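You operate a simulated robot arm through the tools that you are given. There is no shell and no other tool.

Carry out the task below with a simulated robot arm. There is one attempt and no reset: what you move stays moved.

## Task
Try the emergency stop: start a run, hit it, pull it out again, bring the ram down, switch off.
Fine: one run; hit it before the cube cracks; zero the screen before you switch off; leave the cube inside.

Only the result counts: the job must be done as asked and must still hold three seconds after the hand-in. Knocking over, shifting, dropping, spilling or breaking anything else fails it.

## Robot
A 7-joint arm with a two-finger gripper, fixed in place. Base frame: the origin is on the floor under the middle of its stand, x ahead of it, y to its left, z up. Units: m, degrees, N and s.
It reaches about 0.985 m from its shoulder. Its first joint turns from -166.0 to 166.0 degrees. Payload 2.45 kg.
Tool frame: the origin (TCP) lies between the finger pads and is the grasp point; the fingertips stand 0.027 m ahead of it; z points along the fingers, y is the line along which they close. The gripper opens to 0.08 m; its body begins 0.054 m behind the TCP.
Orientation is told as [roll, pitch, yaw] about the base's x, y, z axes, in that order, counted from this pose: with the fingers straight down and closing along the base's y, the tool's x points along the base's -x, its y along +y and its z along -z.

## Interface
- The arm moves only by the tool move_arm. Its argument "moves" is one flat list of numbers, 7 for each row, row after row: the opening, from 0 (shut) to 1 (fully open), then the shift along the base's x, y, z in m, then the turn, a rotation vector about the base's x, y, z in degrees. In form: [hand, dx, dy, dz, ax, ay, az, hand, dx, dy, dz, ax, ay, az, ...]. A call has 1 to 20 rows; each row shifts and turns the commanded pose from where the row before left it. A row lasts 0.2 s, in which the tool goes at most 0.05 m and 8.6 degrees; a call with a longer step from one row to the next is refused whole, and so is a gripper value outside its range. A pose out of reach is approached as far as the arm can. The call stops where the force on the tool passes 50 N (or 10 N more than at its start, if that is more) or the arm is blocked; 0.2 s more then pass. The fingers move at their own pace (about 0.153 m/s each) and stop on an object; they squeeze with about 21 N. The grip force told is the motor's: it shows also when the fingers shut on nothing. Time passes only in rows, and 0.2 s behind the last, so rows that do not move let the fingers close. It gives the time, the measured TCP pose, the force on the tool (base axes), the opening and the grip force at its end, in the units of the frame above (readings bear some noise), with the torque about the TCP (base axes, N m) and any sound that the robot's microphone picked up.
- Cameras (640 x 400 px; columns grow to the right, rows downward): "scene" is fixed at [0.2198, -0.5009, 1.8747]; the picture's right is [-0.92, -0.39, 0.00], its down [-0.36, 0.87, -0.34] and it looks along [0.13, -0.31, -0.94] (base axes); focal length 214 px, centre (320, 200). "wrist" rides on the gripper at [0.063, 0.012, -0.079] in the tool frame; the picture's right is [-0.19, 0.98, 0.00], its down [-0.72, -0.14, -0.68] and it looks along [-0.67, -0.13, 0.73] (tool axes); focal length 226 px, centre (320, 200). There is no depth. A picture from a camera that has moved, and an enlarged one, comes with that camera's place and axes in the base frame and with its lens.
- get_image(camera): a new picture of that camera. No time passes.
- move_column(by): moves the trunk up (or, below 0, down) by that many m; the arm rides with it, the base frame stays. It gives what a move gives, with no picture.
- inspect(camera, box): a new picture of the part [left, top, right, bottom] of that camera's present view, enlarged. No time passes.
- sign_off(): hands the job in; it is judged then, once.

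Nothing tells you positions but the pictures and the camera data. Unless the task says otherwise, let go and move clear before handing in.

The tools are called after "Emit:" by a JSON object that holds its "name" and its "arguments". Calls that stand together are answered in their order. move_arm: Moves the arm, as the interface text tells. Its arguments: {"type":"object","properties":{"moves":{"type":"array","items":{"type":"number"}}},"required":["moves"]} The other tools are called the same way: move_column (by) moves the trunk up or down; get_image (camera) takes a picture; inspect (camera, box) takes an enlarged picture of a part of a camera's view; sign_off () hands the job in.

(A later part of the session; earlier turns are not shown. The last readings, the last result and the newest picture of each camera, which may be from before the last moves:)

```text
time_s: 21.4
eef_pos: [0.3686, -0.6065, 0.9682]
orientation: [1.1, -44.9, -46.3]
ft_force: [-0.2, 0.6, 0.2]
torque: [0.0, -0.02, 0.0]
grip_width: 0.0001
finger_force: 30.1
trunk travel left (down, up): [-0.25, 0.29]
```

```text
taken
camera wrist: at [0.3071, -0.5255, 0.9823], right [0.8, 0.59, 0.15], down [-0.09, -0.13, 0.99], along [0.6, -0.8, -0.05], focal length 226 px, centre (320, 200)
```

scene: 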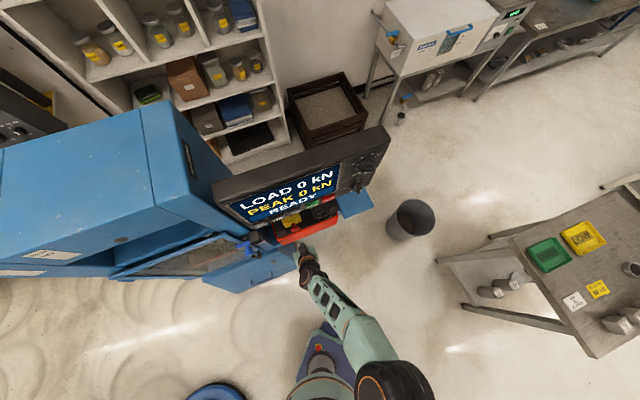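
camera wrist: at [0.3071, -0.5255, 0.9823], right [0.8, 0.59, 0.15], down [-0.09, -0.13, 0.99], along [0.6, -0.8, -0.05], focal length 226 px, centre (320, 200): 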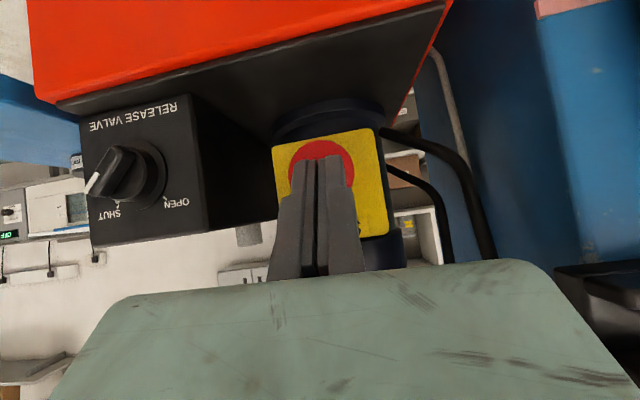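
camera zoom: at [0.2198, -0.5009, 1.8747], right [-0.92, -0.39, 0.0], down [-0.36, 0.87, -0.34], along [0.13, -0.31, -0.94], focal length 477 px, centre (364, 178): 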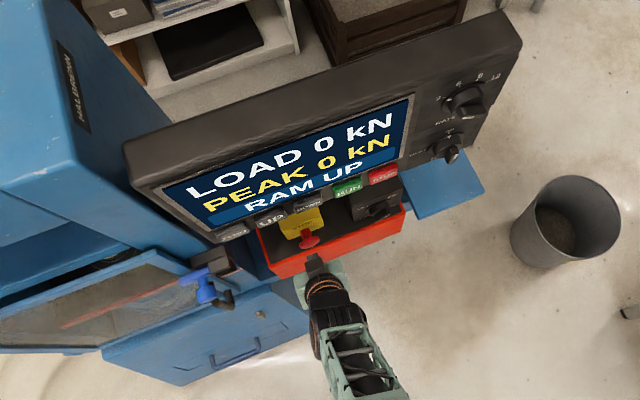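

The ram platen is visibly rising in the door window. I'll keep polling.

Emit:
{"name": "move_arm", "arguments": {"moves": [0, 0, 0, 0, 0, 0, 0, 0, 0, 0, 0, 0, 0, 0, 0, 0, 0, 0, 0, 0, 0, 0, 0, 0, 0, 0, 0, 0]}}

Emit:
{"name": "inspect", "arguments": {"camera": "scene", "box": [200, 120, 400, 300]}}

```text
time_s: 22.4
eef_pos: [0.3687, -0.6073, 0.9703]
orientation: [1.0, -44.9, -46.3]
ft_force: [-0.1, -0.5, -0.4]
torque: [-0.01, 0.0, 0.03]
grip_width: 0.0001
finger_force: 29.4
trunk travel left (down, up): [-0.25, 0.29]
```

```text
2.22 times, centred on (300, 210) of scene
camera zoom: at [0.2198, -0.5009, 1.8747], right [-0.92, -0.39, 0.0], down [-0.36, 0.87, -0.34], along [0.13, -0.31, -0.94], focal length 477 px, centre (364, 178)
```

zoom: 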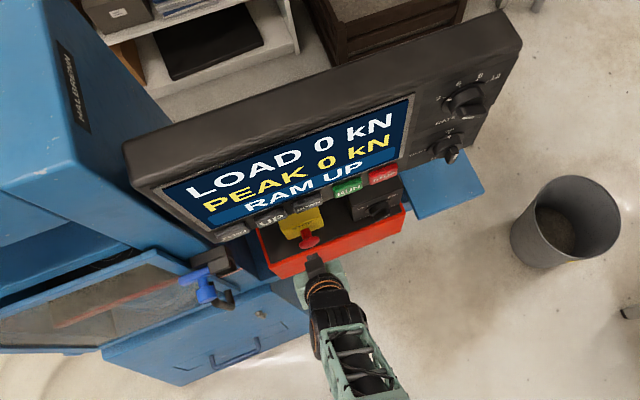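

Load is still 0 and the ram is still rising. I'll poll again in a short step.

Emit:
{"name": "move_arm", "arguments": {"moves": [0, 0, 0, 0, 0, 0, 0, 0, 0, 0, 0, 0, 0, 0, 0, 0, 0, 0, 0, 0, 0, 0, 0, 0, 0, 0, 0, 0]}}

Emit:
{"name": "inspect", "arguments": {"camera": "scene", "box": [200, 120, 400, 300]}}

```text
time_s: 23.4
eef_pos: [0.3698, -0.6066, 0.9697]
orientation: [1.0, -44.9, -46.5]
ft_force: [-0.4, -0.7, 0.1]
torque: [-0.01, 0.01, -0.02]
grip_width: 0.0
finger_force: 29.9
trunk travel left (down, up): [-0.25, 0.29]
```

```text
2.22 times, centred on (300, 210) of scene
camera zoom: at [0.2198, -0.5009, 1.8747], right [-0.92, -0.39, 0.0], down [-0.36, 0.87, -0.34], along [0.13, -0.31, -0.94], focal length 477 px, centre (364, 178)
```

zoom: 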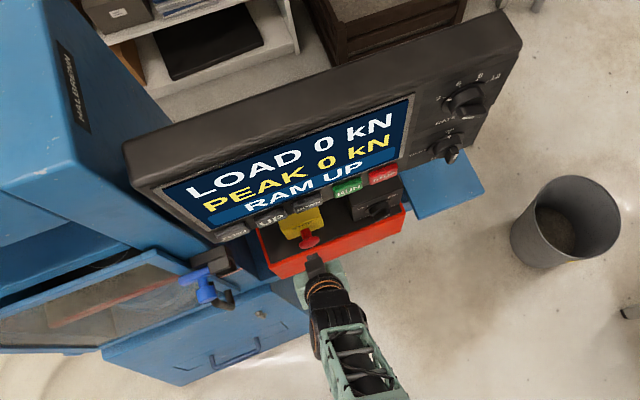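

Still approaching. I'll poll again.

Emit:
{"name": "move_arm", "arguments": {"moves": [0, 0, 0, 0, 0, 0, 0, 0, 0, 0, 0, 0, 0, 0, 0, 0, 0, 0, 0, 0, 0, 0, 0, 0, 0, 0, 0, 0]}}

Emit:
{"name": "inspect", "arguments": {"camera": "scene", "box": [200, 120, 400, 300]}}

Emit:
{"name": "inspect", "arguments": {"camera": "scene", "box": [180, 220, 260, 290]}}

```text
time_s: 24.4
eef_pos: [0.3682, -0.6071, 0.9705]
orientation: [1.0, -44.9, -46.4]
ft_force: [0.3, -0.3, 0.3]
torque: [-0.02, 0.05, -0.03]
grip_width: 0.0002
finger_force: 29.4
trunk travel left (down, up): [-0.25, 0.29]
```

```text
2.22 times, centred on (300, 210) of scene
camera zoom: at [0.2198, -0.5009, 1.8747], right [-0.92, -0.39, 0.0], down [-0.36, 0.87, -0.34], along [0.13, -0.31, -0.94], focal length 477 px, centre (364, 178)
```

zoom: 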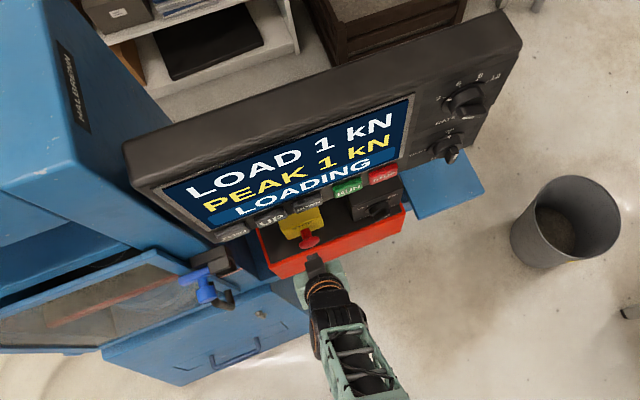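

```text
5.71 times, centred on (220, 255) of scene
camera zoom: at [0.2198, -0.5009, 1.8747], right [-0.92, -0.39, 0.0], down [-0.36, 0.87, -0.34], along [0.13, -0.31, -0.94], focal length 1226 px, centre (891, -114)
```

zoom: 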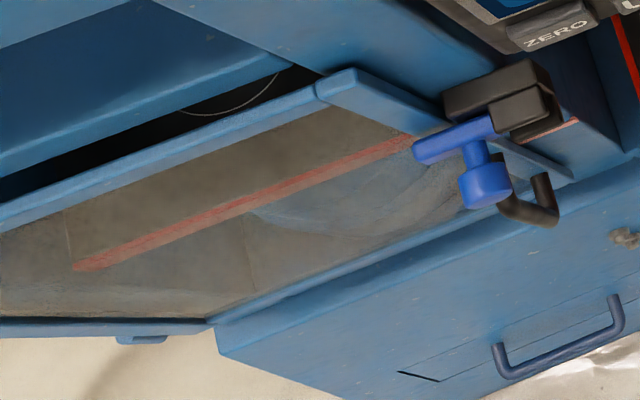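

The screen shows LOADING at 1 kN, so the run is truly under way. I'll hit the e-stop now.

Emit:
{"name": "move_arm", "arguments": {"moves": [0, 0.0106, -0.0106, 0, 0, 0, 0, 0, 0.0071, -0.0071, 0, 0, 0, 0, 0, 0.0035, -0.0035, 0, 0, 0, 0]}}

Emit:
{"name": "inspect", "arguments": {"camera": "scene", "box": [200, 120, 400, 300]}}

Emit:
{"name": "inspect", "arguments": {"camera": "wrist", "box": [220, 80, 460, 230]}}

```text
time_s: 25.2
eef_pos: [0.3867, -0.6261, 0.9696]
orientation: [1.0, -44.7, -46.4]
ft_force: [-21.7, 24.7, 5.9]
torque: [-0.08, 0.23, 0.02]
grip_width: 0.0058
finger_force: 29.2
trunk travel left (down, up): [-0.25, 0.29]
```

```text
2.22 times, centred on (300, 210) of scene
camera zoom: at [0.2198, -0.5009, 1.8747], right [-0.92, -0.39, 0.0], down [-0.36, 0.87, -0.34], along [0.13, -0.31, -0.94], focal length 477 px, centre (364, 178)
```

zoom: 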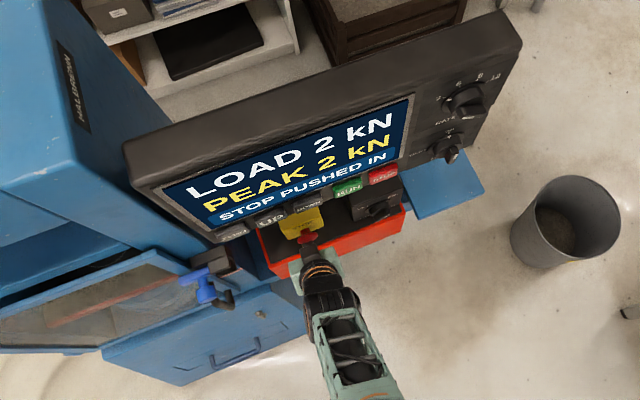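

```text
2.67 times, centred on (340, 155) of wrist
camera zoom: at [0.3254, -0.5434, 0.9823], right [0.8, 0.59, 0.15], down [-0.09, -0.13, 0.99], along [0.6, -0.8, -0.05], focal length 603 px, centre (267, 320)
```

zoom: 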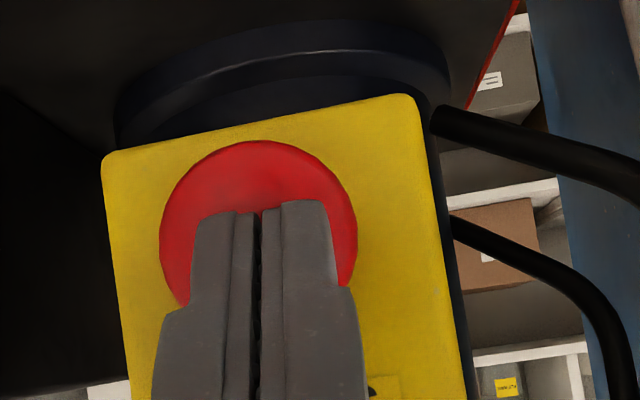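

STOP PUSHED IN at 2 kN, with the cube intact. I'll back off to check that it stays latched, then open the fingers for the pull.

Emit:
{"name": "move_arm", "arguments": {"moves": [0, -0.0212, 0.0212, 0, 0, 0, 0, 0, -0.0212, 0.0212, 0, 0, 0, 0, 0.6, -0.0212, 0.0212, 0, 0, 0, 0, 1, 0, 0, 0, 0, 0, 0, 1, 0, 0, 0, 0, 0, 0]}}

Emit:
{"name": "inspect", "arguments": {"camera": "scene", "box": [200, 120, 400, 300]}}

Emit:
{"name": "inspect", "arguments": {"camera": "scene", "box": [260, 190, 360, 270]}}

Emit:
{"name": "get_image", "arguments": {"camera": "wrist"}}

```text
time_s: 26.4
eef_pos: [0.3274, -0.565, 0.969]
orientation: [1.0, -44.8, -46.3]
ft_force: [-0.3, -0.6, -0.5]
torque: [0.0, 0.0, 0.0]
grip_width: 0.0801
finger_force: 0.1
trunk travel left (down, up): [-0.25, 0.29]
```

```text
2.22 times, centred on (300, 210) of scene
camera zoom: at [0.2198, -0.5009, 1.8747], right [-0.92, -0.39, 0.0], down [-0.36, 0.87, -0.34], along [0.13, -0.31, -0.94], focal length 477 px, centre (364, 178)
```

zoom: 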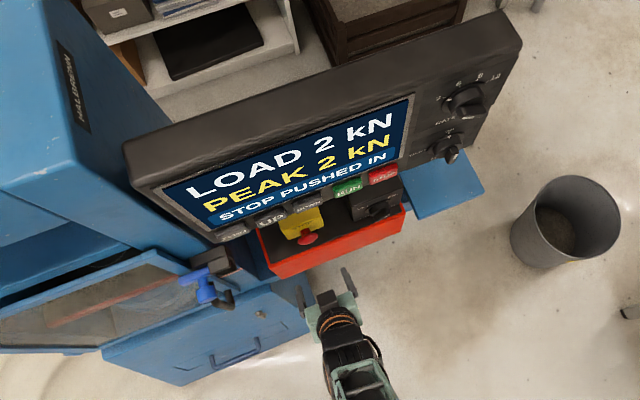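

```text
5.00 times, centred on (310, 230) of scene
camera zoom: at [0.2198, -0.5009, 1.8747], right [-0.92, -0.39, 0.0], down [-0.36, 0.87, -0.34], along [0.13, -0.31, -0.94], focal length 1072 px, centre (370, 50)
```

zoom: 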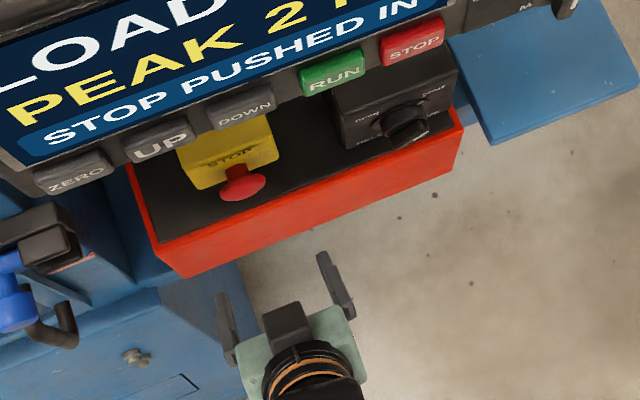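

```text
taken
camera wrist: at [0.265, -0.483, 0.9821], right [0.8, 0.59, 0.15], down [-0.09, -0.13, 0.99], along [0.6, -0.8, -0.05], focal length 226 px, centre (320, 200)
```

wrist: 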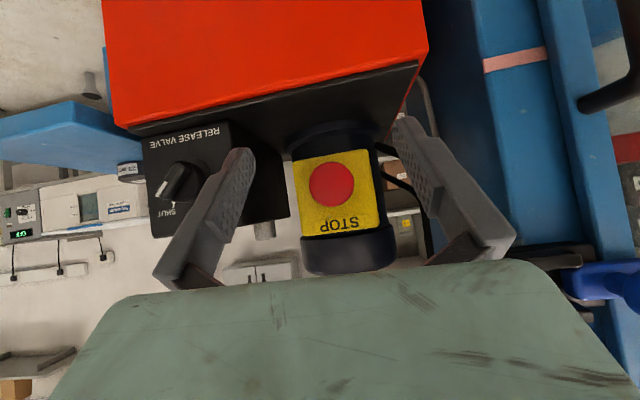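

The e-stop is latched in and the load is holding at 2 kN. I'll move the open fingers forward so they straddle the mushroom head.

Emit:
{"name": "move_arm", "arguments": {"moves": [1, 0.0247, -0.0247, 0, 0, 0, 0, 1, 0.0212, -0.0212, 0, 0, 0, 0, 1, 0.0106, -0.0106, 0, 0, 0, 0, 1, 0.0035, -0.0035, 0, 0, 0, 0]}}

Emit:
{"name": "get_image", "arguments": {"camera": "wrist"}}

Emit:
{"name": "inspect", "arguments": {"camera": "scene", "box": [260, 190, 360, 270]}}

```text
time_s: 27.4
eef_pos: [0.3876, -0.6253, 0.9694]
orientation: [1.1, -44.9, -46.4]
ft_force: [0.2, 0.4, -0.2]
torque: [0.01, 0.0, 0.02]
grip_width: 0.0799
finger_force: 0.1
trunk travel left (down, up): [-0.25, 0.29]
```

```text
taken
camera wrist: at [0.3253, -0.543, 0.9815], right [0.8, 0.59, 0.15], down [-0.09, -0.13, 0.99], along [0.6, -0.8, -0.05], focal length 226 px, centre (320, 200)
```

wrist: 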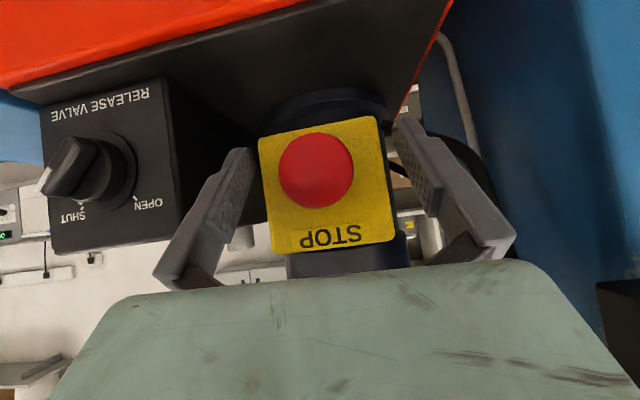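

```text
5.00 times, centred on (310, 230) of scene
camera zoom: at [0.2198, -0.5009, 1.8747], right [-0.92, -0.39, 0.0], down [-0.36, 0.87, -0.34], along [0.13, -0.31, -0.94], focal length 1072 px, centre (370, 50)
```

zoom: 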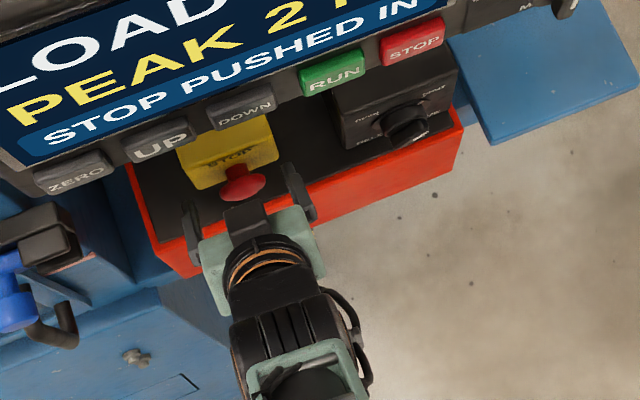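

The fingers straddle the head, about 3 mm off centre. I'll advance 12 mm with a small centring shift and close.

Emit:
{"name": "move_arm", "arguments": {"moves": [1, 0.0032, -0.0053, 0, 0, 0, 0, 1, 0.0032, -0.0053, 0, 0, 0, 0, 1, 0, 0, 0, 0, 0, 0]}}

Emit:
{"name": "get_image", "arguments": {"camera": "wrist"}}

```text
time_s: 28.2
eef_pos: [0.3913, -0.6328, 0.9683]
orientation: [1.1, -44.7, -46.5]
ft_force: [-19.0, 23.6, 2.9]
torque: [0.26, 0.61, -0.59]
grip_width: 0.0782
finger_force: 0.1
trunk travel left (down, up): [-0.25, 0.29]
```

```text
taken
camera wrist: at [0.3283, -0.5506, 0.9822], right [0.8, 0.59, 0.15], down [-0.09, -0.13, 0.99], along [0.6, -0.8, -0.05], focal length 226 px, centre (320, 200)
```

wrist: 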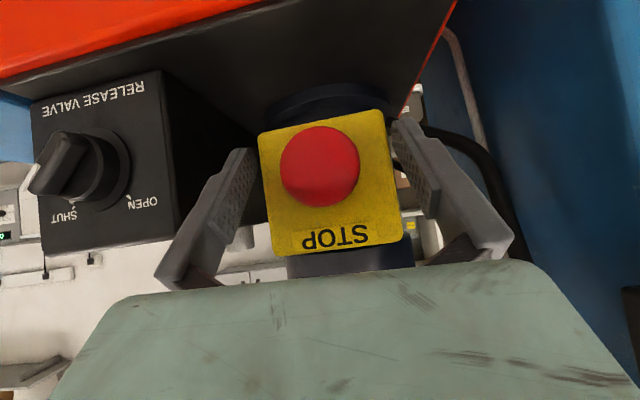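

The fingertips met the face plate at about 30 N. I'll back off 6 mm and then close on the head.

Emit:
{"name": "move_arm", "arguments": {"moves": [1, -0.0042, 0.0042, 0, 0, 0, 0, 0.5, 0, 0, 0, 0, 0, 0, 0, 0, 0, 0, 0, 0, 0, 0, 0, 0, 0, 0, 0, 0]}}

Emit:
{"name": "get_image", "arguments": {"camera": "wrist"}}

Emit:
{"name": "inspect", "arguments": {"camera": "scene", "box": [260, 190, 360, 270]}}

```text
time_s: 29.2
eef_pos: [0.389, -0.6318, 0.9707]
orientation: [0.9, -45.2, -46.4]
ft_force: [1.5, -2.0, 2.2]
torque: [-0.47, -0.47, 0.04]
grip_width: 0.0406
finger_force: 45.0
trunk travel left (down, up): [-0.25, 0.29]
```

```text
taken
camera wrist: at [0.3271, -0.5506, 0.9833], right [0.8, 0.59, 0.15], down [-0.09, -0.12, 0.99], along [0.6, -0.8, -0.04], focal length 226 px, centre (320, 200)
```

wrist: 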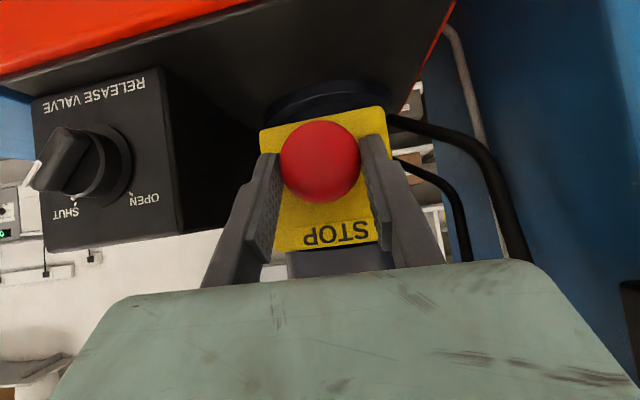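

```text
5.00 times, centred on (310, 230) of scene
camera zoom: at [0.2198, -0.5009, 1.8747], right [-0.92, -0.39, 0.0], down [-0.36, 0.87, -0.34], along [0.13, -0.31, -0.94], focal length 1072 px, centre (370, 50)
```

zoom: 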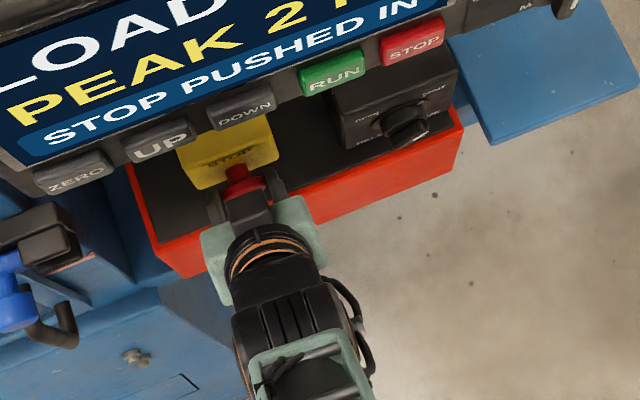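

The head is gripped at 40.6 mm. I'll pull straight out along the panel normal in small steps.

Emit:
{"name": "move_arm", "arguments": {"moves": [0, -0.0028, 0.0028, 0, 0, 0, 0, 0, -0.0028, 0.0028, 0, 0, 0, 0, 0, -0.0028, 0.0028, 0, 0, 0, 0]}}

Emit:
{"name": "inspect", "arguments": {"camera": "scene", "box": [200, 120, 400, 300]}}

Emit:
{"name": "get_image", "arguments": {"camera": "wrist"}}

```text
time_s: 30.0
eef_pos: [0.3831, -0.6275, 0.9703]
orientation: [0.9, -45.3, -46.4]
ft_force: [20.7, -28.6, 6.8]
torque: [-0.46, -0.38, -0.07]
grip_width: 0.0406
finger_force: 44.6
trunk travel left (down, up): [-0.25, 0.29]
```

```text
2.22 times, centred on (300, 210) of scene
camera zoom: at [0.2198, -0.5009, 1.8747], right [-0.92, -0.39, 0.0], down [-0.36, 0.87, -0.34], along [0.13, -0.31, -0.94], focal length 477 px, centre (364, 178)
```

zoom: 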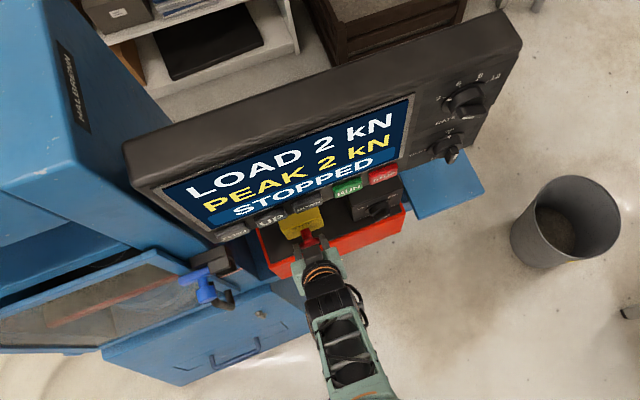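

```text
taken
camera wrist: at [0.3212, -0.5445, 0.9828], right [0.8, 0.59, 0.15], down [-0.1, -0.12, 0.99], along [0.6, -0.8, -0.04], focal length 226 px, centre (320, 200)
```

wrist: 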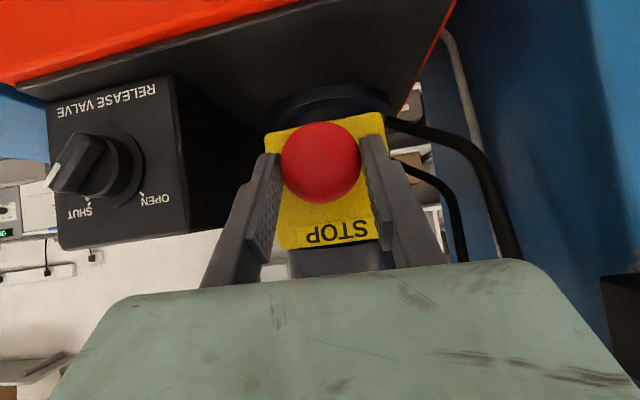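

The screen now reads STOPPED, so the e-stop is released. I'll pull another 2 mm so it's fully out, then let go.

Emit:
{"name": "move_arm", "arguments": {"moves": [0, -0.0014, 0.0014, 0, 0, 0, 0]}}

Emit:
{"name": "inspect", "arguments": {"camera": "scene", "box": [260, 190, 360, 270]}}

```text
time_s: 30.4
eef_pos: [0.3818, -0.6239, 0.969]
orientation: [0.9, -45.1, -46.4]
ft_force: [22.1, -28.1, 9.9]
torque: [-0.36, -0.35, -0.02]
grip_width: 0.0404
finger_force: 44.9
trunk travel left (down, up): [-0.25, 0.29]
```

```text
5.00 times, centred on (310, 230) of scene
camera zoom: at [0.2198, -0.5009, 1.8747], right [-0.92, -0.39, 0.0], down [-0.36, 0.87, -0.34], along [0.13, -0.31, -0.94], focal length 1072 px, centre (370, 50)
```

zoom: 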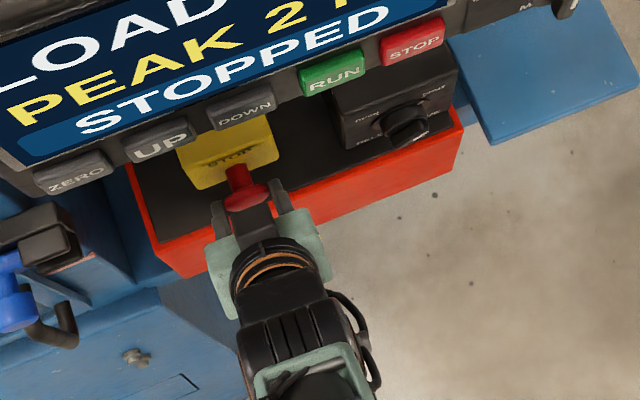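

The head is back at its original outward position. I'll open the fingers, then retreat and check that it stays out.

Emit:
{"name": "move_arm", "arguments": {"moves": [0.5, 0, 0, 0, 0, 0, 0, 1, 0, 0, 0, 0, 0, 0, 1, 0, 0, 0, 0, 0, 0, 1, -0.0212, 0.0212, 0, 0, 0, 0, 1, -0.0212, 0.0212, 0, 0, 0, 0]}}

Emit:
{"name": "inspect", "arguments": {"camera": "scene", "box": [200, 120, 400, 300]}}

Emit:
{"name": "get_image", "arguments": {"camera": "wrist"}}

```text
time_s: 31.6
eef_pos: [0.3358, -0.5807, 0.9689]
orientation: [1.1, -45.0, -46.5]
ft_force: [-0.3, -0.4, -1.3]
torque: [0.0, 0.0, 0.02]
grip_width: 0.0801
finger_force: 0.1
trunk travel left (down, up): [-0.25, 0.29]
```

```text
2.22 times, centred on (300, 210) of scene
camera zoom: at [0.2198, -0.5009, 1.8747], right [-0.92, -0.39, 0.0], down [-0.36, 0.87, -0.34], along [0.13, -0.31, -0.94], focal length 477 px, centre (364, 178)
```

zoom: 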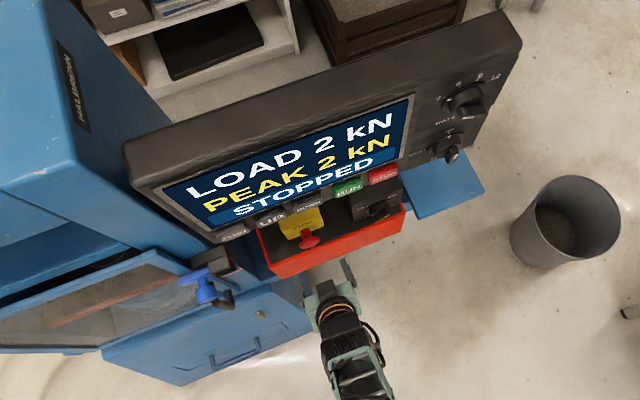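

```text
taken
camera wrist: at [0.2735, -0.4983, 0.982], right [0.8, 0.59, 0.15], down [-0.09, -0.13, 0.99], along [0.6, -0.8, -0.05], focal length 226 px, centre (320, 200)
```

wrist: 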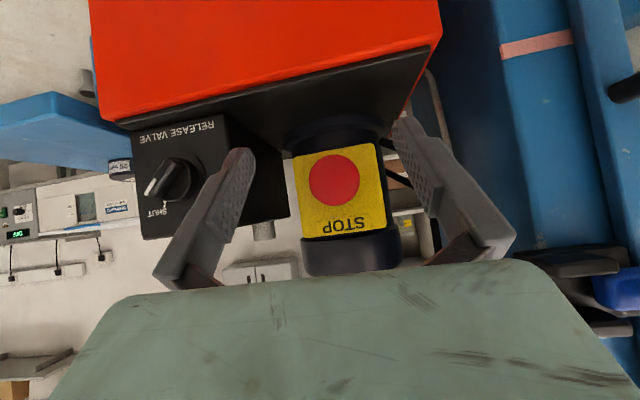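

The e-stop stays out and the screen shows STOPPED with 2 kN still on. I'll shut the fingers and move up to hover in front of DOWN.

Emit:
{"name": "move_arm", "arguments": {"moves": [0, -0.0027, -0.0027, 0.0437, 0, 0, 0, 0, -0.0027, -0.0027, 0.0437, 0, 0, 0, 0, -0.0027, -0.0027, 0.0437, 0, 0, 0, 0, -0.0027, -0.0027, 0.0437, 0, 0, 0, 0, -0.0027, -0.0027, 0.0437, 0, 0, 0, 0, -0.0027, -0.0027, 0.0437, 0, 0, 0, 0, 0.0099, -0.0099, 0, 0, 0, 0, 0, 0.0099, -0.0099, 0, 0, 0, 0, 0, 0.0099, -0.0099, 0, 0, 0, 0]}}

Emit:
{"name": "get_image", "arguments": {"camera": "wrist"}}

Emit:
{"name": "inspect", "arguments": {"camera": "scene", "box": [200, 120, 400, 300]}}

```text
time_s: 33.6
eef_pos: [0.3518, -0.6253, 1.2317]
orientation: [0.9, -44.9, -46.5]
ft_force: [-0.2, 0.4, 0.0]
torque: [0.02, -0.02, -0.01]
grip_width: 0.0
finger_force: 21.4
trunk travel left (down, up): [-0.25, 0.29]
```

```text
taken
camera wrist: at [0.2885, -0.5427, 1.2447], right [0.8, 0.59, 0.15], down [-0.09, -0.13, 0.99], along [0.6, -0.8, -0.05], focal length 226 px, centre (320, 200)
```

wrist: 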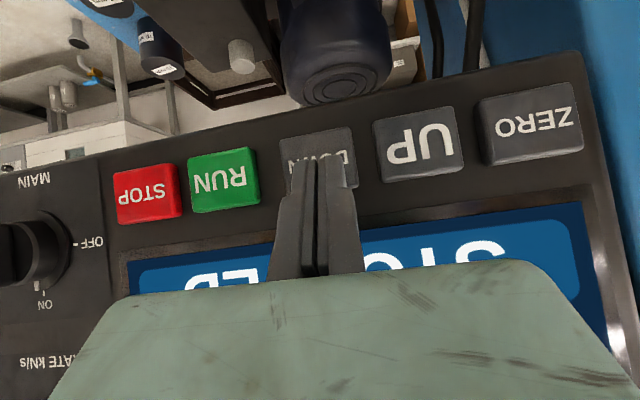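

```text
2.22 times, centred on (300, 210) of scene
camera zoom: at [0.2198, -0.5009, 1.8747], right [-0.92, -0.39, 0.0], down [-0.36, 0.87, -0.34], along [0.13, -0.31, -0.94], focal length 477 px, centre (364, 178)
```

zoom: 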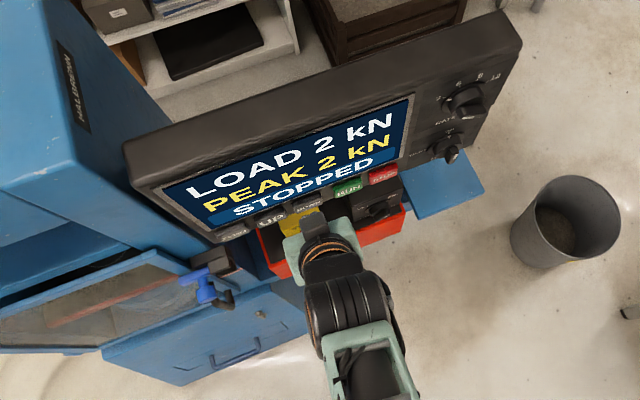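

The tip is aligned with DOWN, so I'll press and hold it.

Emit:
{"name": "move_arm", "arguments": {"moves": [0, 0.0064, -0.0064, 0, 0, 0, 0, 0, 0.0035, -0.0035, 0, 0, 0, 0, 0, 0.0028, -0.0028, 0, 0, 0, 0, 0, 0, 0, 0, 0, 0, 0]}}

Emit:
{"name": "inspect", "arguments": {"camera": "scene", "box": [200, 120, 400, 300]}}

```text
time_s: 34.6
eef_pos: [0.3615, -0.6373, 1.2319]
orientation: [1.0, -44.9, -46.4]
ft_force: [-7.5, 7.6, -1.8]
torque: [0.0, 0.06, 0.01]
grip_width: 0.0058
finger_force: 28.9
trunk travel left (down, up): [-0.25, 0.29]
heard: click
```

```text
2.22 times, centred on (300, 210) of scene
camera zoom: at [0.2198, -0.5009, 1.8747], right [-0.92, -0.39, 0.0], down [-0.36, 0.87, -0.34], along [0.13, -0.31, -0.94], focal length 477 px, centre (364, 178)
```

zoom: 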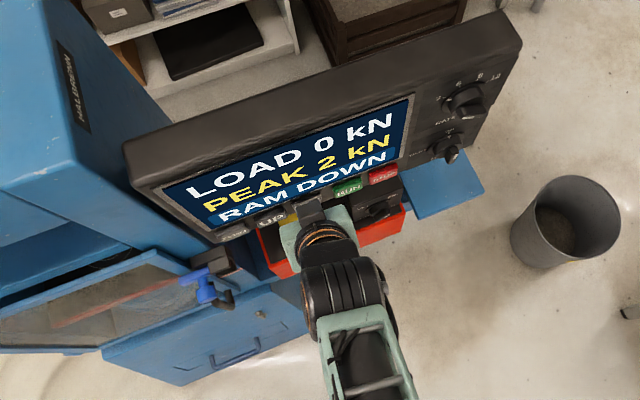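

The screen shows RAM DOWN with load 0. I'll keep holding the button until the ram is home.

Emit:
{"name": "move_arm", "arguments": {"moves": [0, 0, 0, 0, 0, 0, 0, 0, 0, 0, 0, 0, 0, 0, 0, 0, 0, 0, 0, 0, 0, 0, 0, 0, 0, 0, 0, 0, 0, 0, 0, 0, 0, 0, 0, 0, 0, 0, 0, 0, 0, 0, 0, 0, 0, 0, 0, 0, 0, 0, 0, 0, 0, 0, 0, 0, 0, 0, 0, 0, 0, 0, 0, 0, 0, 0, 0, 0, 0, 0]}}

Emit:
{"name": "inspect", "arguments": {"camera": "scene", "box": [200, 120, 400, 300]}}

Emit:
{"name": "inspect", "arguments": {"camera": "scene", "box": [180, 220, 260, 290]}}

```text
time_s: 36.8
eef_pos: [0.3621, -0.6373, 1.2313]
orientation: [1.0, -45.0, -46.4]
ft_force: [-8.9, 9.4, -6.2]
torque: [0.12, 0.07, -0.04]
grip_width: 0.0061
finger_force: 29.5
trunk travel left (down, up): [-0.25, 0.29]
```

```text
2.22 times, centred on (300, 210) of scene
camera zoom: at [0.2198, -0.5009, 1.8747], right [-0.92, -0.39, 0.0], down [-0.36, 0.87, -0.34], along [0.13, -0.31, -0.94], focal length 477 px, centre (364, 178)
```

zoom: 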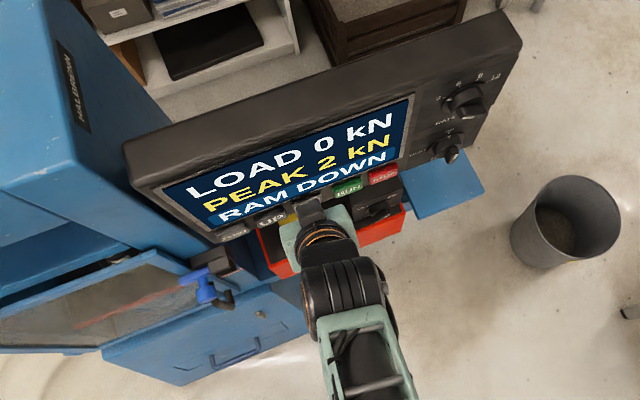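

```text
5.71 times, centred on (220, 255) of scene
camera zoom: at [0.2198, -0.5009, 1.8747], right [-0.92, -0.39, 0.0], down [-0.36, 0.87, -0.34], along [0.13, -0.31, -0.94], focal length 1226 px, centre (891, -114)
```

zoom: 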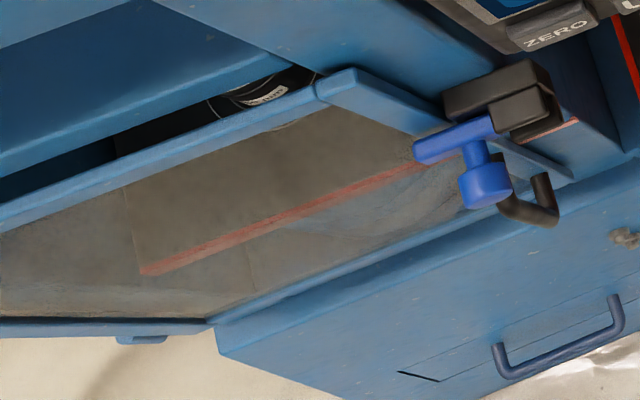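

The ram platen is visibly going down. I'll keep holding.

Emit:
{"name": "move_arm", "arguments": {"moves": [0, 0, 0, 0, 0, 0, 0, 0, 0, 0, 0, 0, 0, 0, 0, 0, 0, 0, 0, 0, 0, 0, 0, 0, 0, 0, 0, 0, 0, 0, 0, 0, 0, 0, 0, 0, 0, 0, 0, 0, 0, 0, 0, 0, 0, 0, 0, 0, 0, 0, 0, 0, 0, 0, 0, 0, 0, 0, 0, 0, 0, 0, 0, 0, 0, 0, 0, 0, 0, 0]}}

Emit:
{"name": "inspect", "arguments": {"camera": "scene", "box": [200, 120, 400, 300]}}

Emit:
{"name": "inspect", "arguments": {"camera": "scene", "box": [180, 220, 260, 290]}}

```text
time_s: 39.0
eef_pos: [0.3621, -0.6378, 1.2314]
orientation: [1.0, -45.1, -46.4]
ft_force: [-9.0, 9.5, -6.0]
torque: [0.1, 0.14, 0.04]
grip_width: 0.0058
finger_force: 30.0
trunk travel left (down, up): [-0.25, 0.29]
```

```text
2.22 times, centred on (300, 210) of scene
camera zoom: at [0.2198, -0.5009, 1.8747], right [-0.92, -0.39, 0.0], down [-0.36, 0.87, -0.34], along [0.13, -0.31, -0.94], focal length 477 px, centre (364, 178)
```

zoom: 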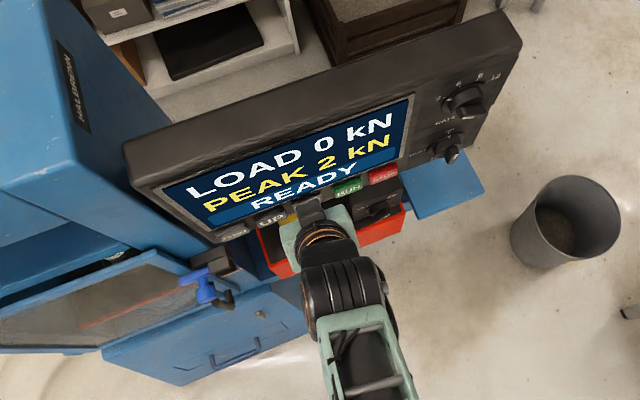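

```text
5.71 times, centred on (220, 255) of scene
camera zoom: at [0.2198, -0.5009, 1.8747], right [-0.92, -0.39, 0.0], down [-0.36, 0.87, -0.34], along [0.13, -0.31, -0.94], focal length 1226 px, centre (891, -114)
```

zoom: 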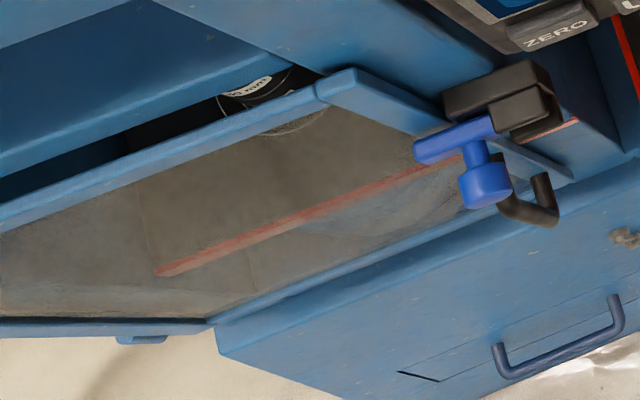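

The screen is back to READY and the platen is at its starting height, so the ram is home. Next I'll back off and move over to ZERO.

Emit:
{"name": "move_arm", "arguments": {"moves": [0, -0.0141, 0.0141, 0, 0, 0, 0, 0, -0.0141, 0.0141, 0, 0, 0, 0, 0, 0.0264, 0.0264, 0, 0, 0, 0, 0, 0.0264, 0.0264, 0, 0, 0, 0, 0, 0.0264, 0.0264, 0, 0, 0, 0, 0, 0.0085, -0.0085, 0, 0, 0, 0, 0, 0.0085, -0.0085, 0, 0, 0, 0]}}

Emit:
{"name": "get_image", "arguments": {"camera": "wrist"}}

Emit:
{"name": "inspect", "arguments": {"camera": "scene", "box": [200, 120, 400, 300]}}

```text
time_s: 40.6
eef_pos: [0.4303, -0.5472, 1.2307]
orientation: [1.0, -44.9, -46.3]
ft_force: [-0.3, 0.7, -0.4]
torque: [0.04, 0.01, 0.02]
grip_width: 0.0002
finger_force: 30.4
trunk travel left (down, up): [-0.25, 0.29]
```

```text
taken
camera wrist: at [0.3688, -0.4659, 1.2436], right [0.8, 0.59, 0.15], down [-0.09, -0.13, 0.99], along [0.6, -0.8, -0.05], focal length 226 px, centre (320, 200)
```

wrist: 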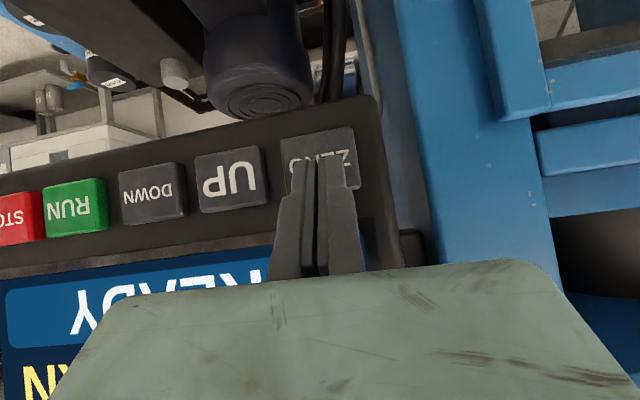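

```text
2.22 times, centred on (300, 210) of scene
camera zoom: at [0.2198, -0.5009, 1.8747], right [-0.92, -0.39, 0.0], down [-0.36, 0.87, -0.34], along [0.13, -0.31, -0.94], focal length 477 px, centre (364, 178)
```

zoom: 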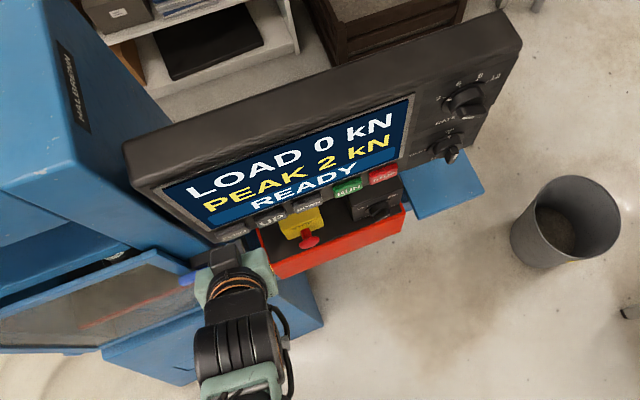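

READY holds with DOWN released, and PEAK shows 2. I'm aligned with ZERO, so I'll press it and back off.

Emit:
{"name": "move_arm", "arguments": {"moves": [0, 0.0064, -0.0064, 0, 0, 0, 0, 0, 0.0035, -0.0035, 0, 0, 0, 0, 0, 0.0028, -0.0028, 0, 0, 0, 0, 0, 0, 0, 0, 0, 0, 0, 0, -0.0212, 0.0212, 0, 0, 0, 0]}}

Emit:
{"name": "inspect", "arguments": {"camera": "scene", "box": [200, 120, 400, 300]}}

```text
time_s: 41.8
eef_pos: [0.4206, -0.5372, 1.2329]
orientation: [0.8, -45.1, -46.3]
ft_force: [0.0, -0.2, -0.3]
torque: [-0.01, 0.0, 0.02]
grip_width: 0.0
finger_force: 29.8
trunk travel left (down, up): [-0.25, 0.29]
heard: click
```

```text
2.22 times, centred on (300, 210) of scene
camera zoom: at [0.2198, -0.5009, 1.8747], right [-0.92, -0.39, 0.0], down [-0.36, 0.87, -0.34], along [0.13, -0.31, -0.94], focal length 477 px, centre (364, 178)
```

zoom: 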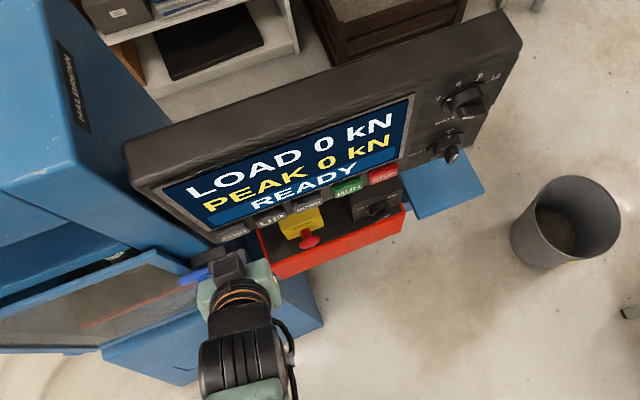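

ZERO clicked and PEAK shows 0. For MAIN, the ON pointer is at 12 o'clock and OFF is at 9 o'clock. I'll back off, move in front of the MAIN knob and open the fingers.

Emit:
{"name": "move_arm", "arguments": {"moves": [0, -0.0272, 0.0272, 0, 0, 0, 0, 0, -0.0272, 0.0272, 0, 0, 0, 0, 0, -0.0289, -0.0289, 0, 0, 0, 0, 0, -0.0289, -0.0289, 0, 0, 0, 0, 0, -0.0289, -0.0289, 0, 0, 0, 0, 0, -0.0289, -0.0289, 0, 0, 0, 0, 0, -0.0289, -0.0289, 0, 0, 0, 0, 0, -0.0289, -0.0289, 0, 0, 0, 0, 0, -0.0289, -0.0289, 0, 0, 0, 0, 0.5, -0.0289, -0.0289, 0.009, 0, 0, 0, 0.7, 0, 0, 0, 0, 0, 0]}}

Emit:
{"name": "get_image", "arguments": {"camera": "wrist"}}

Emit:
{"name": "get_image", "arguments": {"camera": "scene"}}

```text
time_s: 44.2
eef_pos: [0.1367, -0.7151, 1.2406]
orientation: [1.0, -45.1, -46.4]
ft_force: [0.1, 0.3, 0.5]
torque: [-0.06, -0.01, 0.04]
grip_width: 0.0559
finger_force: 0.0
trunk travel left (down, up): [-0.25, 0.29]
```

```text
taken
camera wrist: at [0.0743, -0.6339, 1.2539], right [0.8, 0.59, 0.15], down [-0.09, -0.13, 0.99], along [0.6, -0.8, -0.05], focal length 226 px, centre (320, 200)
```

wrist: 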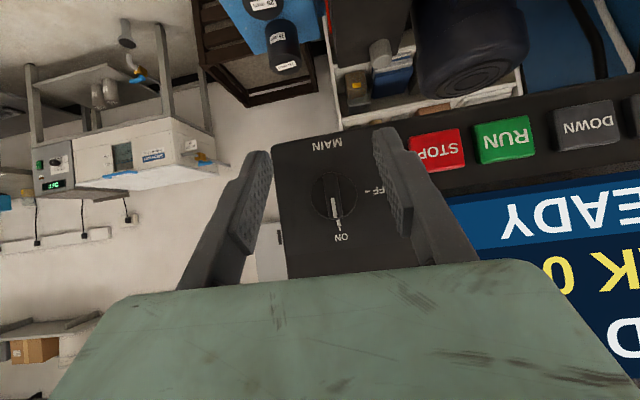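

```text
taken
```

scene: 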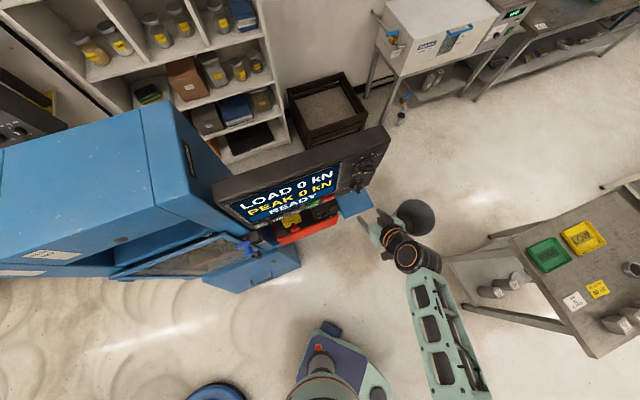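

The MAIN knob sits between the open fingers, with its pointer at ON. I'll zoom in for exact geometry.

Emit:
{"name": "inspect", "arguments": {"camera": "wrist", "box": [250, 120, 420, 260]}}

Emit:
{"name": "inspect", "arguments": {"camera": "scene", "box": [330, 150, 400, 200]}}

```text
2.86 times, centred on (335, 190) of wrist
camera zoom: at [0.0743, -0.6339, 1.2539], right [0.8, 0.59, 0.15], down [-0.09, -0.13, 0.99], along [0.6, -0.8, -0.05], focal length 646 px, centre (277, 229)
```

zoom: 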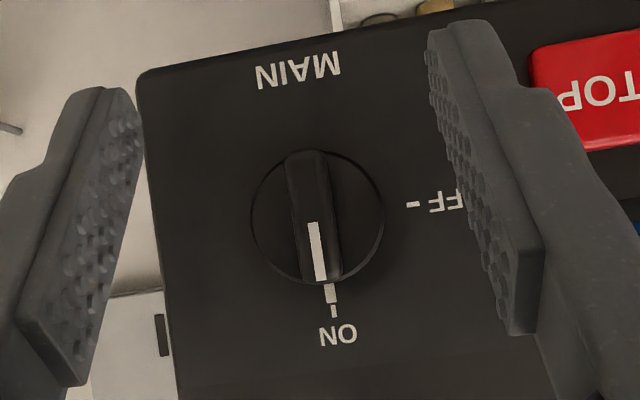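

```text
8.00 times, centred on (365, 175) of scene
camera zoom: at [0.2198, -0.5009, 1.8747], right [-0.92, -0.39, 0.0], down [-0.36, 0.87, -0.34], along [0.13, -0.31, -0.94], focal length 1716 px, centre (-40, 400)
```

zoom: 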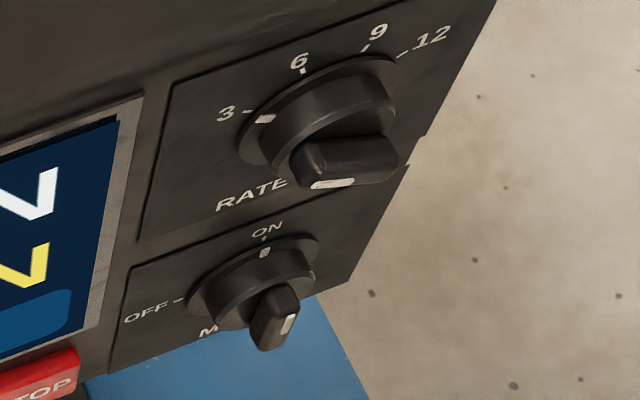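

The bar's outer face is at t≈0.413, z≈1.241, n'≈-0.70, about 14 mm thick and 40 mm long. I'll pitch the gripper to horizontal so that turning it about its own axis turns the knob.

Emit:
{"name": "move_arm", "arguments": {"moves": [0.7, 0, 0, 0, -5.3, -5.3, 0, 0.7, 0, 0, 0, -5.3, -5.3, 0, 0.7, 0, 0, 0, -5.3, -5.3, 0, 0.7, 0, 0, 0, -5.3, -5.3, 0, 0.7, 0, 0, 0, -5.3, -5.3, 0, 0.7, 0, 0, 0, -5.3, -5.3, 0]}}

Emit:
{"name": "get_image", "arguments": {"camera": "wrist"}}

Emit:
{"name": "get_image", "arguments": {"camera": "scene"}}

```text
time_s: 45.6
eef_pos: [0.1369, -0.7171, 1.2417]
orientation: [95.0, -89.1, -140.1]
ft_force: [-0.2, 0.3, 0.0]
torque: [0.0, 0.0, 0.02]
grip_width: 0.0559
finger_force: 0.0
trunk travel left (down, up): [-0.25, 0.29]
```

```text
taken
camera wrist: at [0.0894, -0.6495, 1.179], right [0.69, 0.69, 0.21], down [-0.59, 0.37, 0.71], along [0.42, -0.62, 0.67], focal length 226 px, centre (320, 200)
```

wrist: 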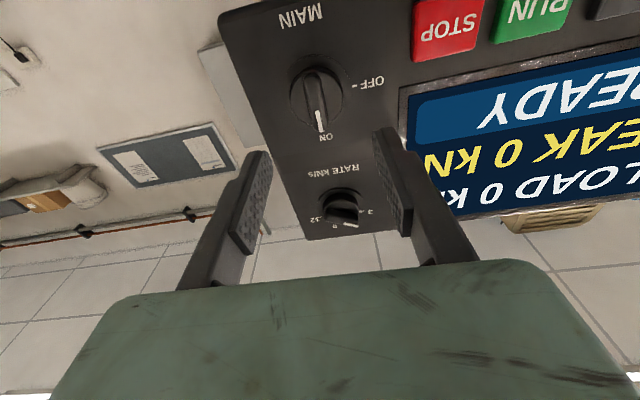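

```text
taken
```

scene: 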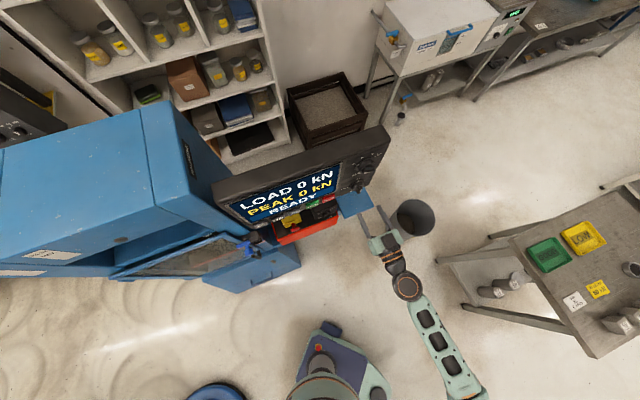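

The gripper is now level with the panel normal, with the fingers straddling the vertical bar. I'll advance 60 mm and check centring.

Emit:
{"name": "move_arm", "arguments": {"moves": [0.7, 0.0141, -0.0141, 0, 0, 0, 0, 0.7, 0.0141, -0.0141, 0, 0, 0, 0, 0.7, 0.0141, -0.0141, 0, 0, 0, 0]}}

Emit:
{"name": "get_image", "arguments": {"camera": "wrist"}}

Emit:
{"name": "inspect", "arguments": {"camera": "scene", "box": [330, 140, 420, 240]}}

```text
time_s: 46.4
eef_pos: [0.1816, -0.7585, 1.2395]
orientation: [81.6, -89.0, -126.5]
ft_force: [-0.1, 0.2, 0.0]
torque: [0.01, 0.0, -0.04]
grip_width: 0.056
finger_force: 0.0
trunk travel left (down, up): [-0.25, 0.29]
```

```text
taken
camera wrist: at [0.1345, -0.6915, 1.1784], right [0.69, 0.69, 0.21], down [-0.59, 0.37, 0.72], along [0.42, -0.62, 0.66], focal length 226 px, centre (320, 200)
```

wrist: 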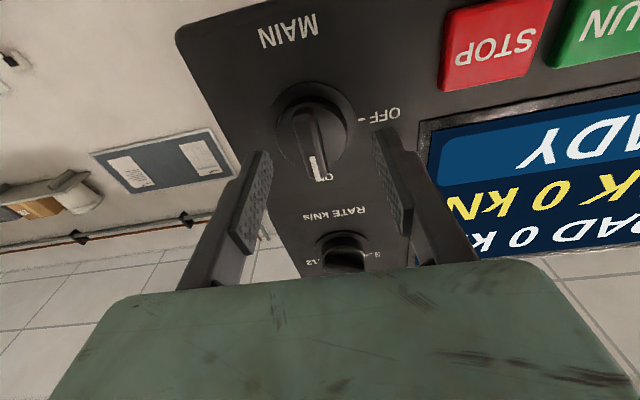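

```text
4.00 times, centred on (375, 190) of scene
camera zoom: at [0.2198, -0.5009, 1.8747], right [-0.92, -0.39, 0.0], down [-0.36, 0.87, -0.34], along [0.13, -0.31, -0.94], focal length 858 px, centre (100, 240)
```

zoom: 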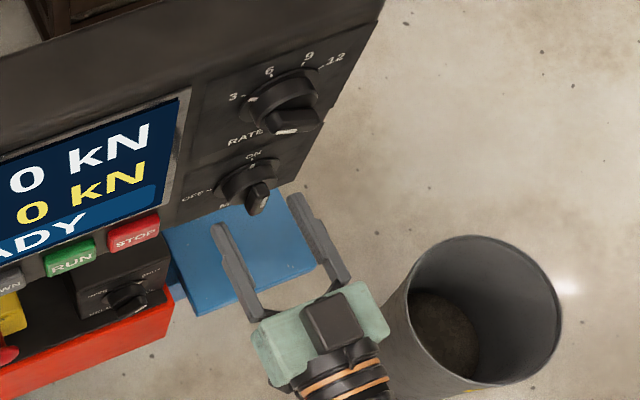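

The bar is at t≈0.412, so I'll shift about 3 mm and go in the last 20 mm slowly.

Emit:
{"name": "move_arm", "arguments": {"moves": [0.7, 0.0051, -0.0091, 0.001, 0, 0, 0, 0.7, 0.0042, -0.0042, 0, 0, 0, 0, 0.7, 0.0028, -0.0028, 0, 0, 0, 0]}}

Emit:
{"name": "get_image", "arguments": {"camera": "wrist"}}

Emit:
{"name": "inspect", "arguments": {"camera": "scene", "box": [330, 140, 420, 240]}}

```text
time_s: 47.2
eef_pos: [0.1908, -0.7743, 1.2413]
orientation: [86.3, -89.0, -131.3]
ft_force: [0.1, 0.5, 0.1]
torque: [-0.03, -0.03, 0.02]
grip_width: 0.056
finger_force: 0.0
trunk travel left (down, up): [-0.25, 0.29]
```

```text
taken
camera wrist: at [0.1439, -0.7076, 1.1796], right [0.69, 0.69, 0.21], down [-0.59, 0.37, 0.72], along [0.42, -0.62, 0.67], focal length 226 px, centre (320, 200)
```

wrist: 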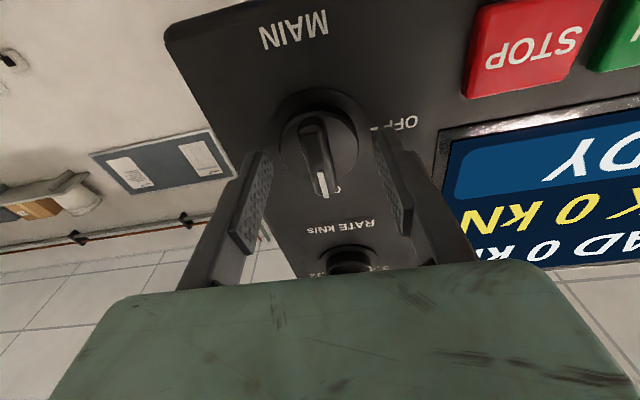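

```text
4.00 times, centred on (375, 190) of scene
camera zoom: at [0.2198, -0.5009, 1.8747], right [-0.92, -0.39, 0.0], down [-0.36, 0.87, -0.34], along [0.13, -0.31, -0.94], focal length 858 px, centre (100, 240)
```

zoom: 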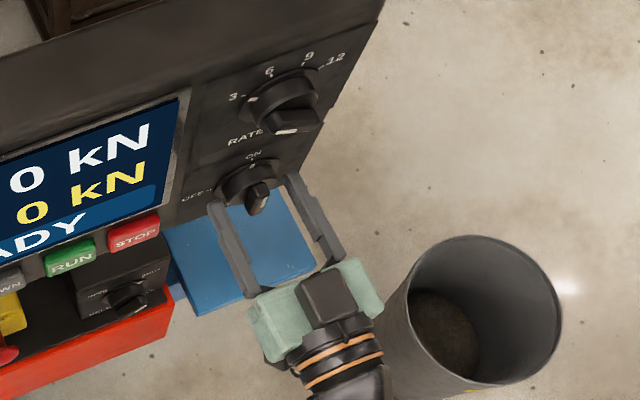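

The tips overlap the bar by several mm with no contact force. I'll advance 4 mm more and close on the bar; the width reading will show whether I hold the bar (~14 mm) or the dial.

Emit:
{"name": "move_arm", "arguments": {"moves": [0.7, 0.0028, -0.0028, 0, 0, 0, 0, 0.4, 0, 0, 0, 0, 0, 0, 0, 0, 0, 0, 0, 0, 0, 0, 0, 0, 0, 0, 0, 0]}}

Emit:
{"name": "get_image", "arguments": {"camera": "wrist"}}

Emit:
{"name": "inspect", "arguments": {"camera": "scene", "box": [330, 140, 420, 240]}}

```text
time_s: 48.2
eef_pos: [0.1935, -0.7778, 1.2414]
orientation: [86.0, -88.9, -131.1]
ft_force: [1.9, -5.2, 1.1]
torque: [-0.09, -0.07, -0.1]
grip_width: 0.0414
finger_force: 44.8
trunk travel left (down, up): [-0.25, 0.29]
```

```text
taken
camera wrist: at [0.1467, -0.7109, 1.1793], right [0.69, 0.69, 0.21], down [-0.59, 0.37, 0.72], along [0.42, -0.62, 0.67], focal length 226 px, centre (320, 200)
```

wrist: 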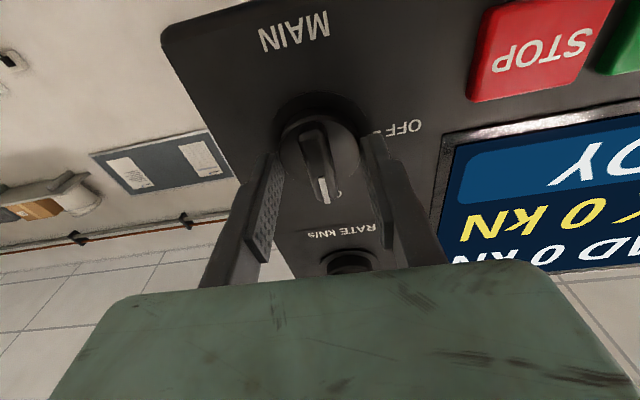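

```text
4.00 times, centred on (375, 190) of scene
camera zoom: at [0.2198, -0.5009, 1.8747], right [-0.92, -0.39, 0.0], down [-0.36, 0.87, -0.34], along [0.13, -0.31, -0.94], focal length 858 px, centre (100, 240)
```

zoom: 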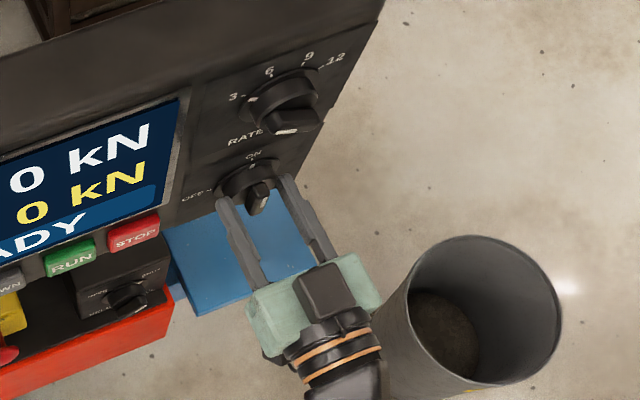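

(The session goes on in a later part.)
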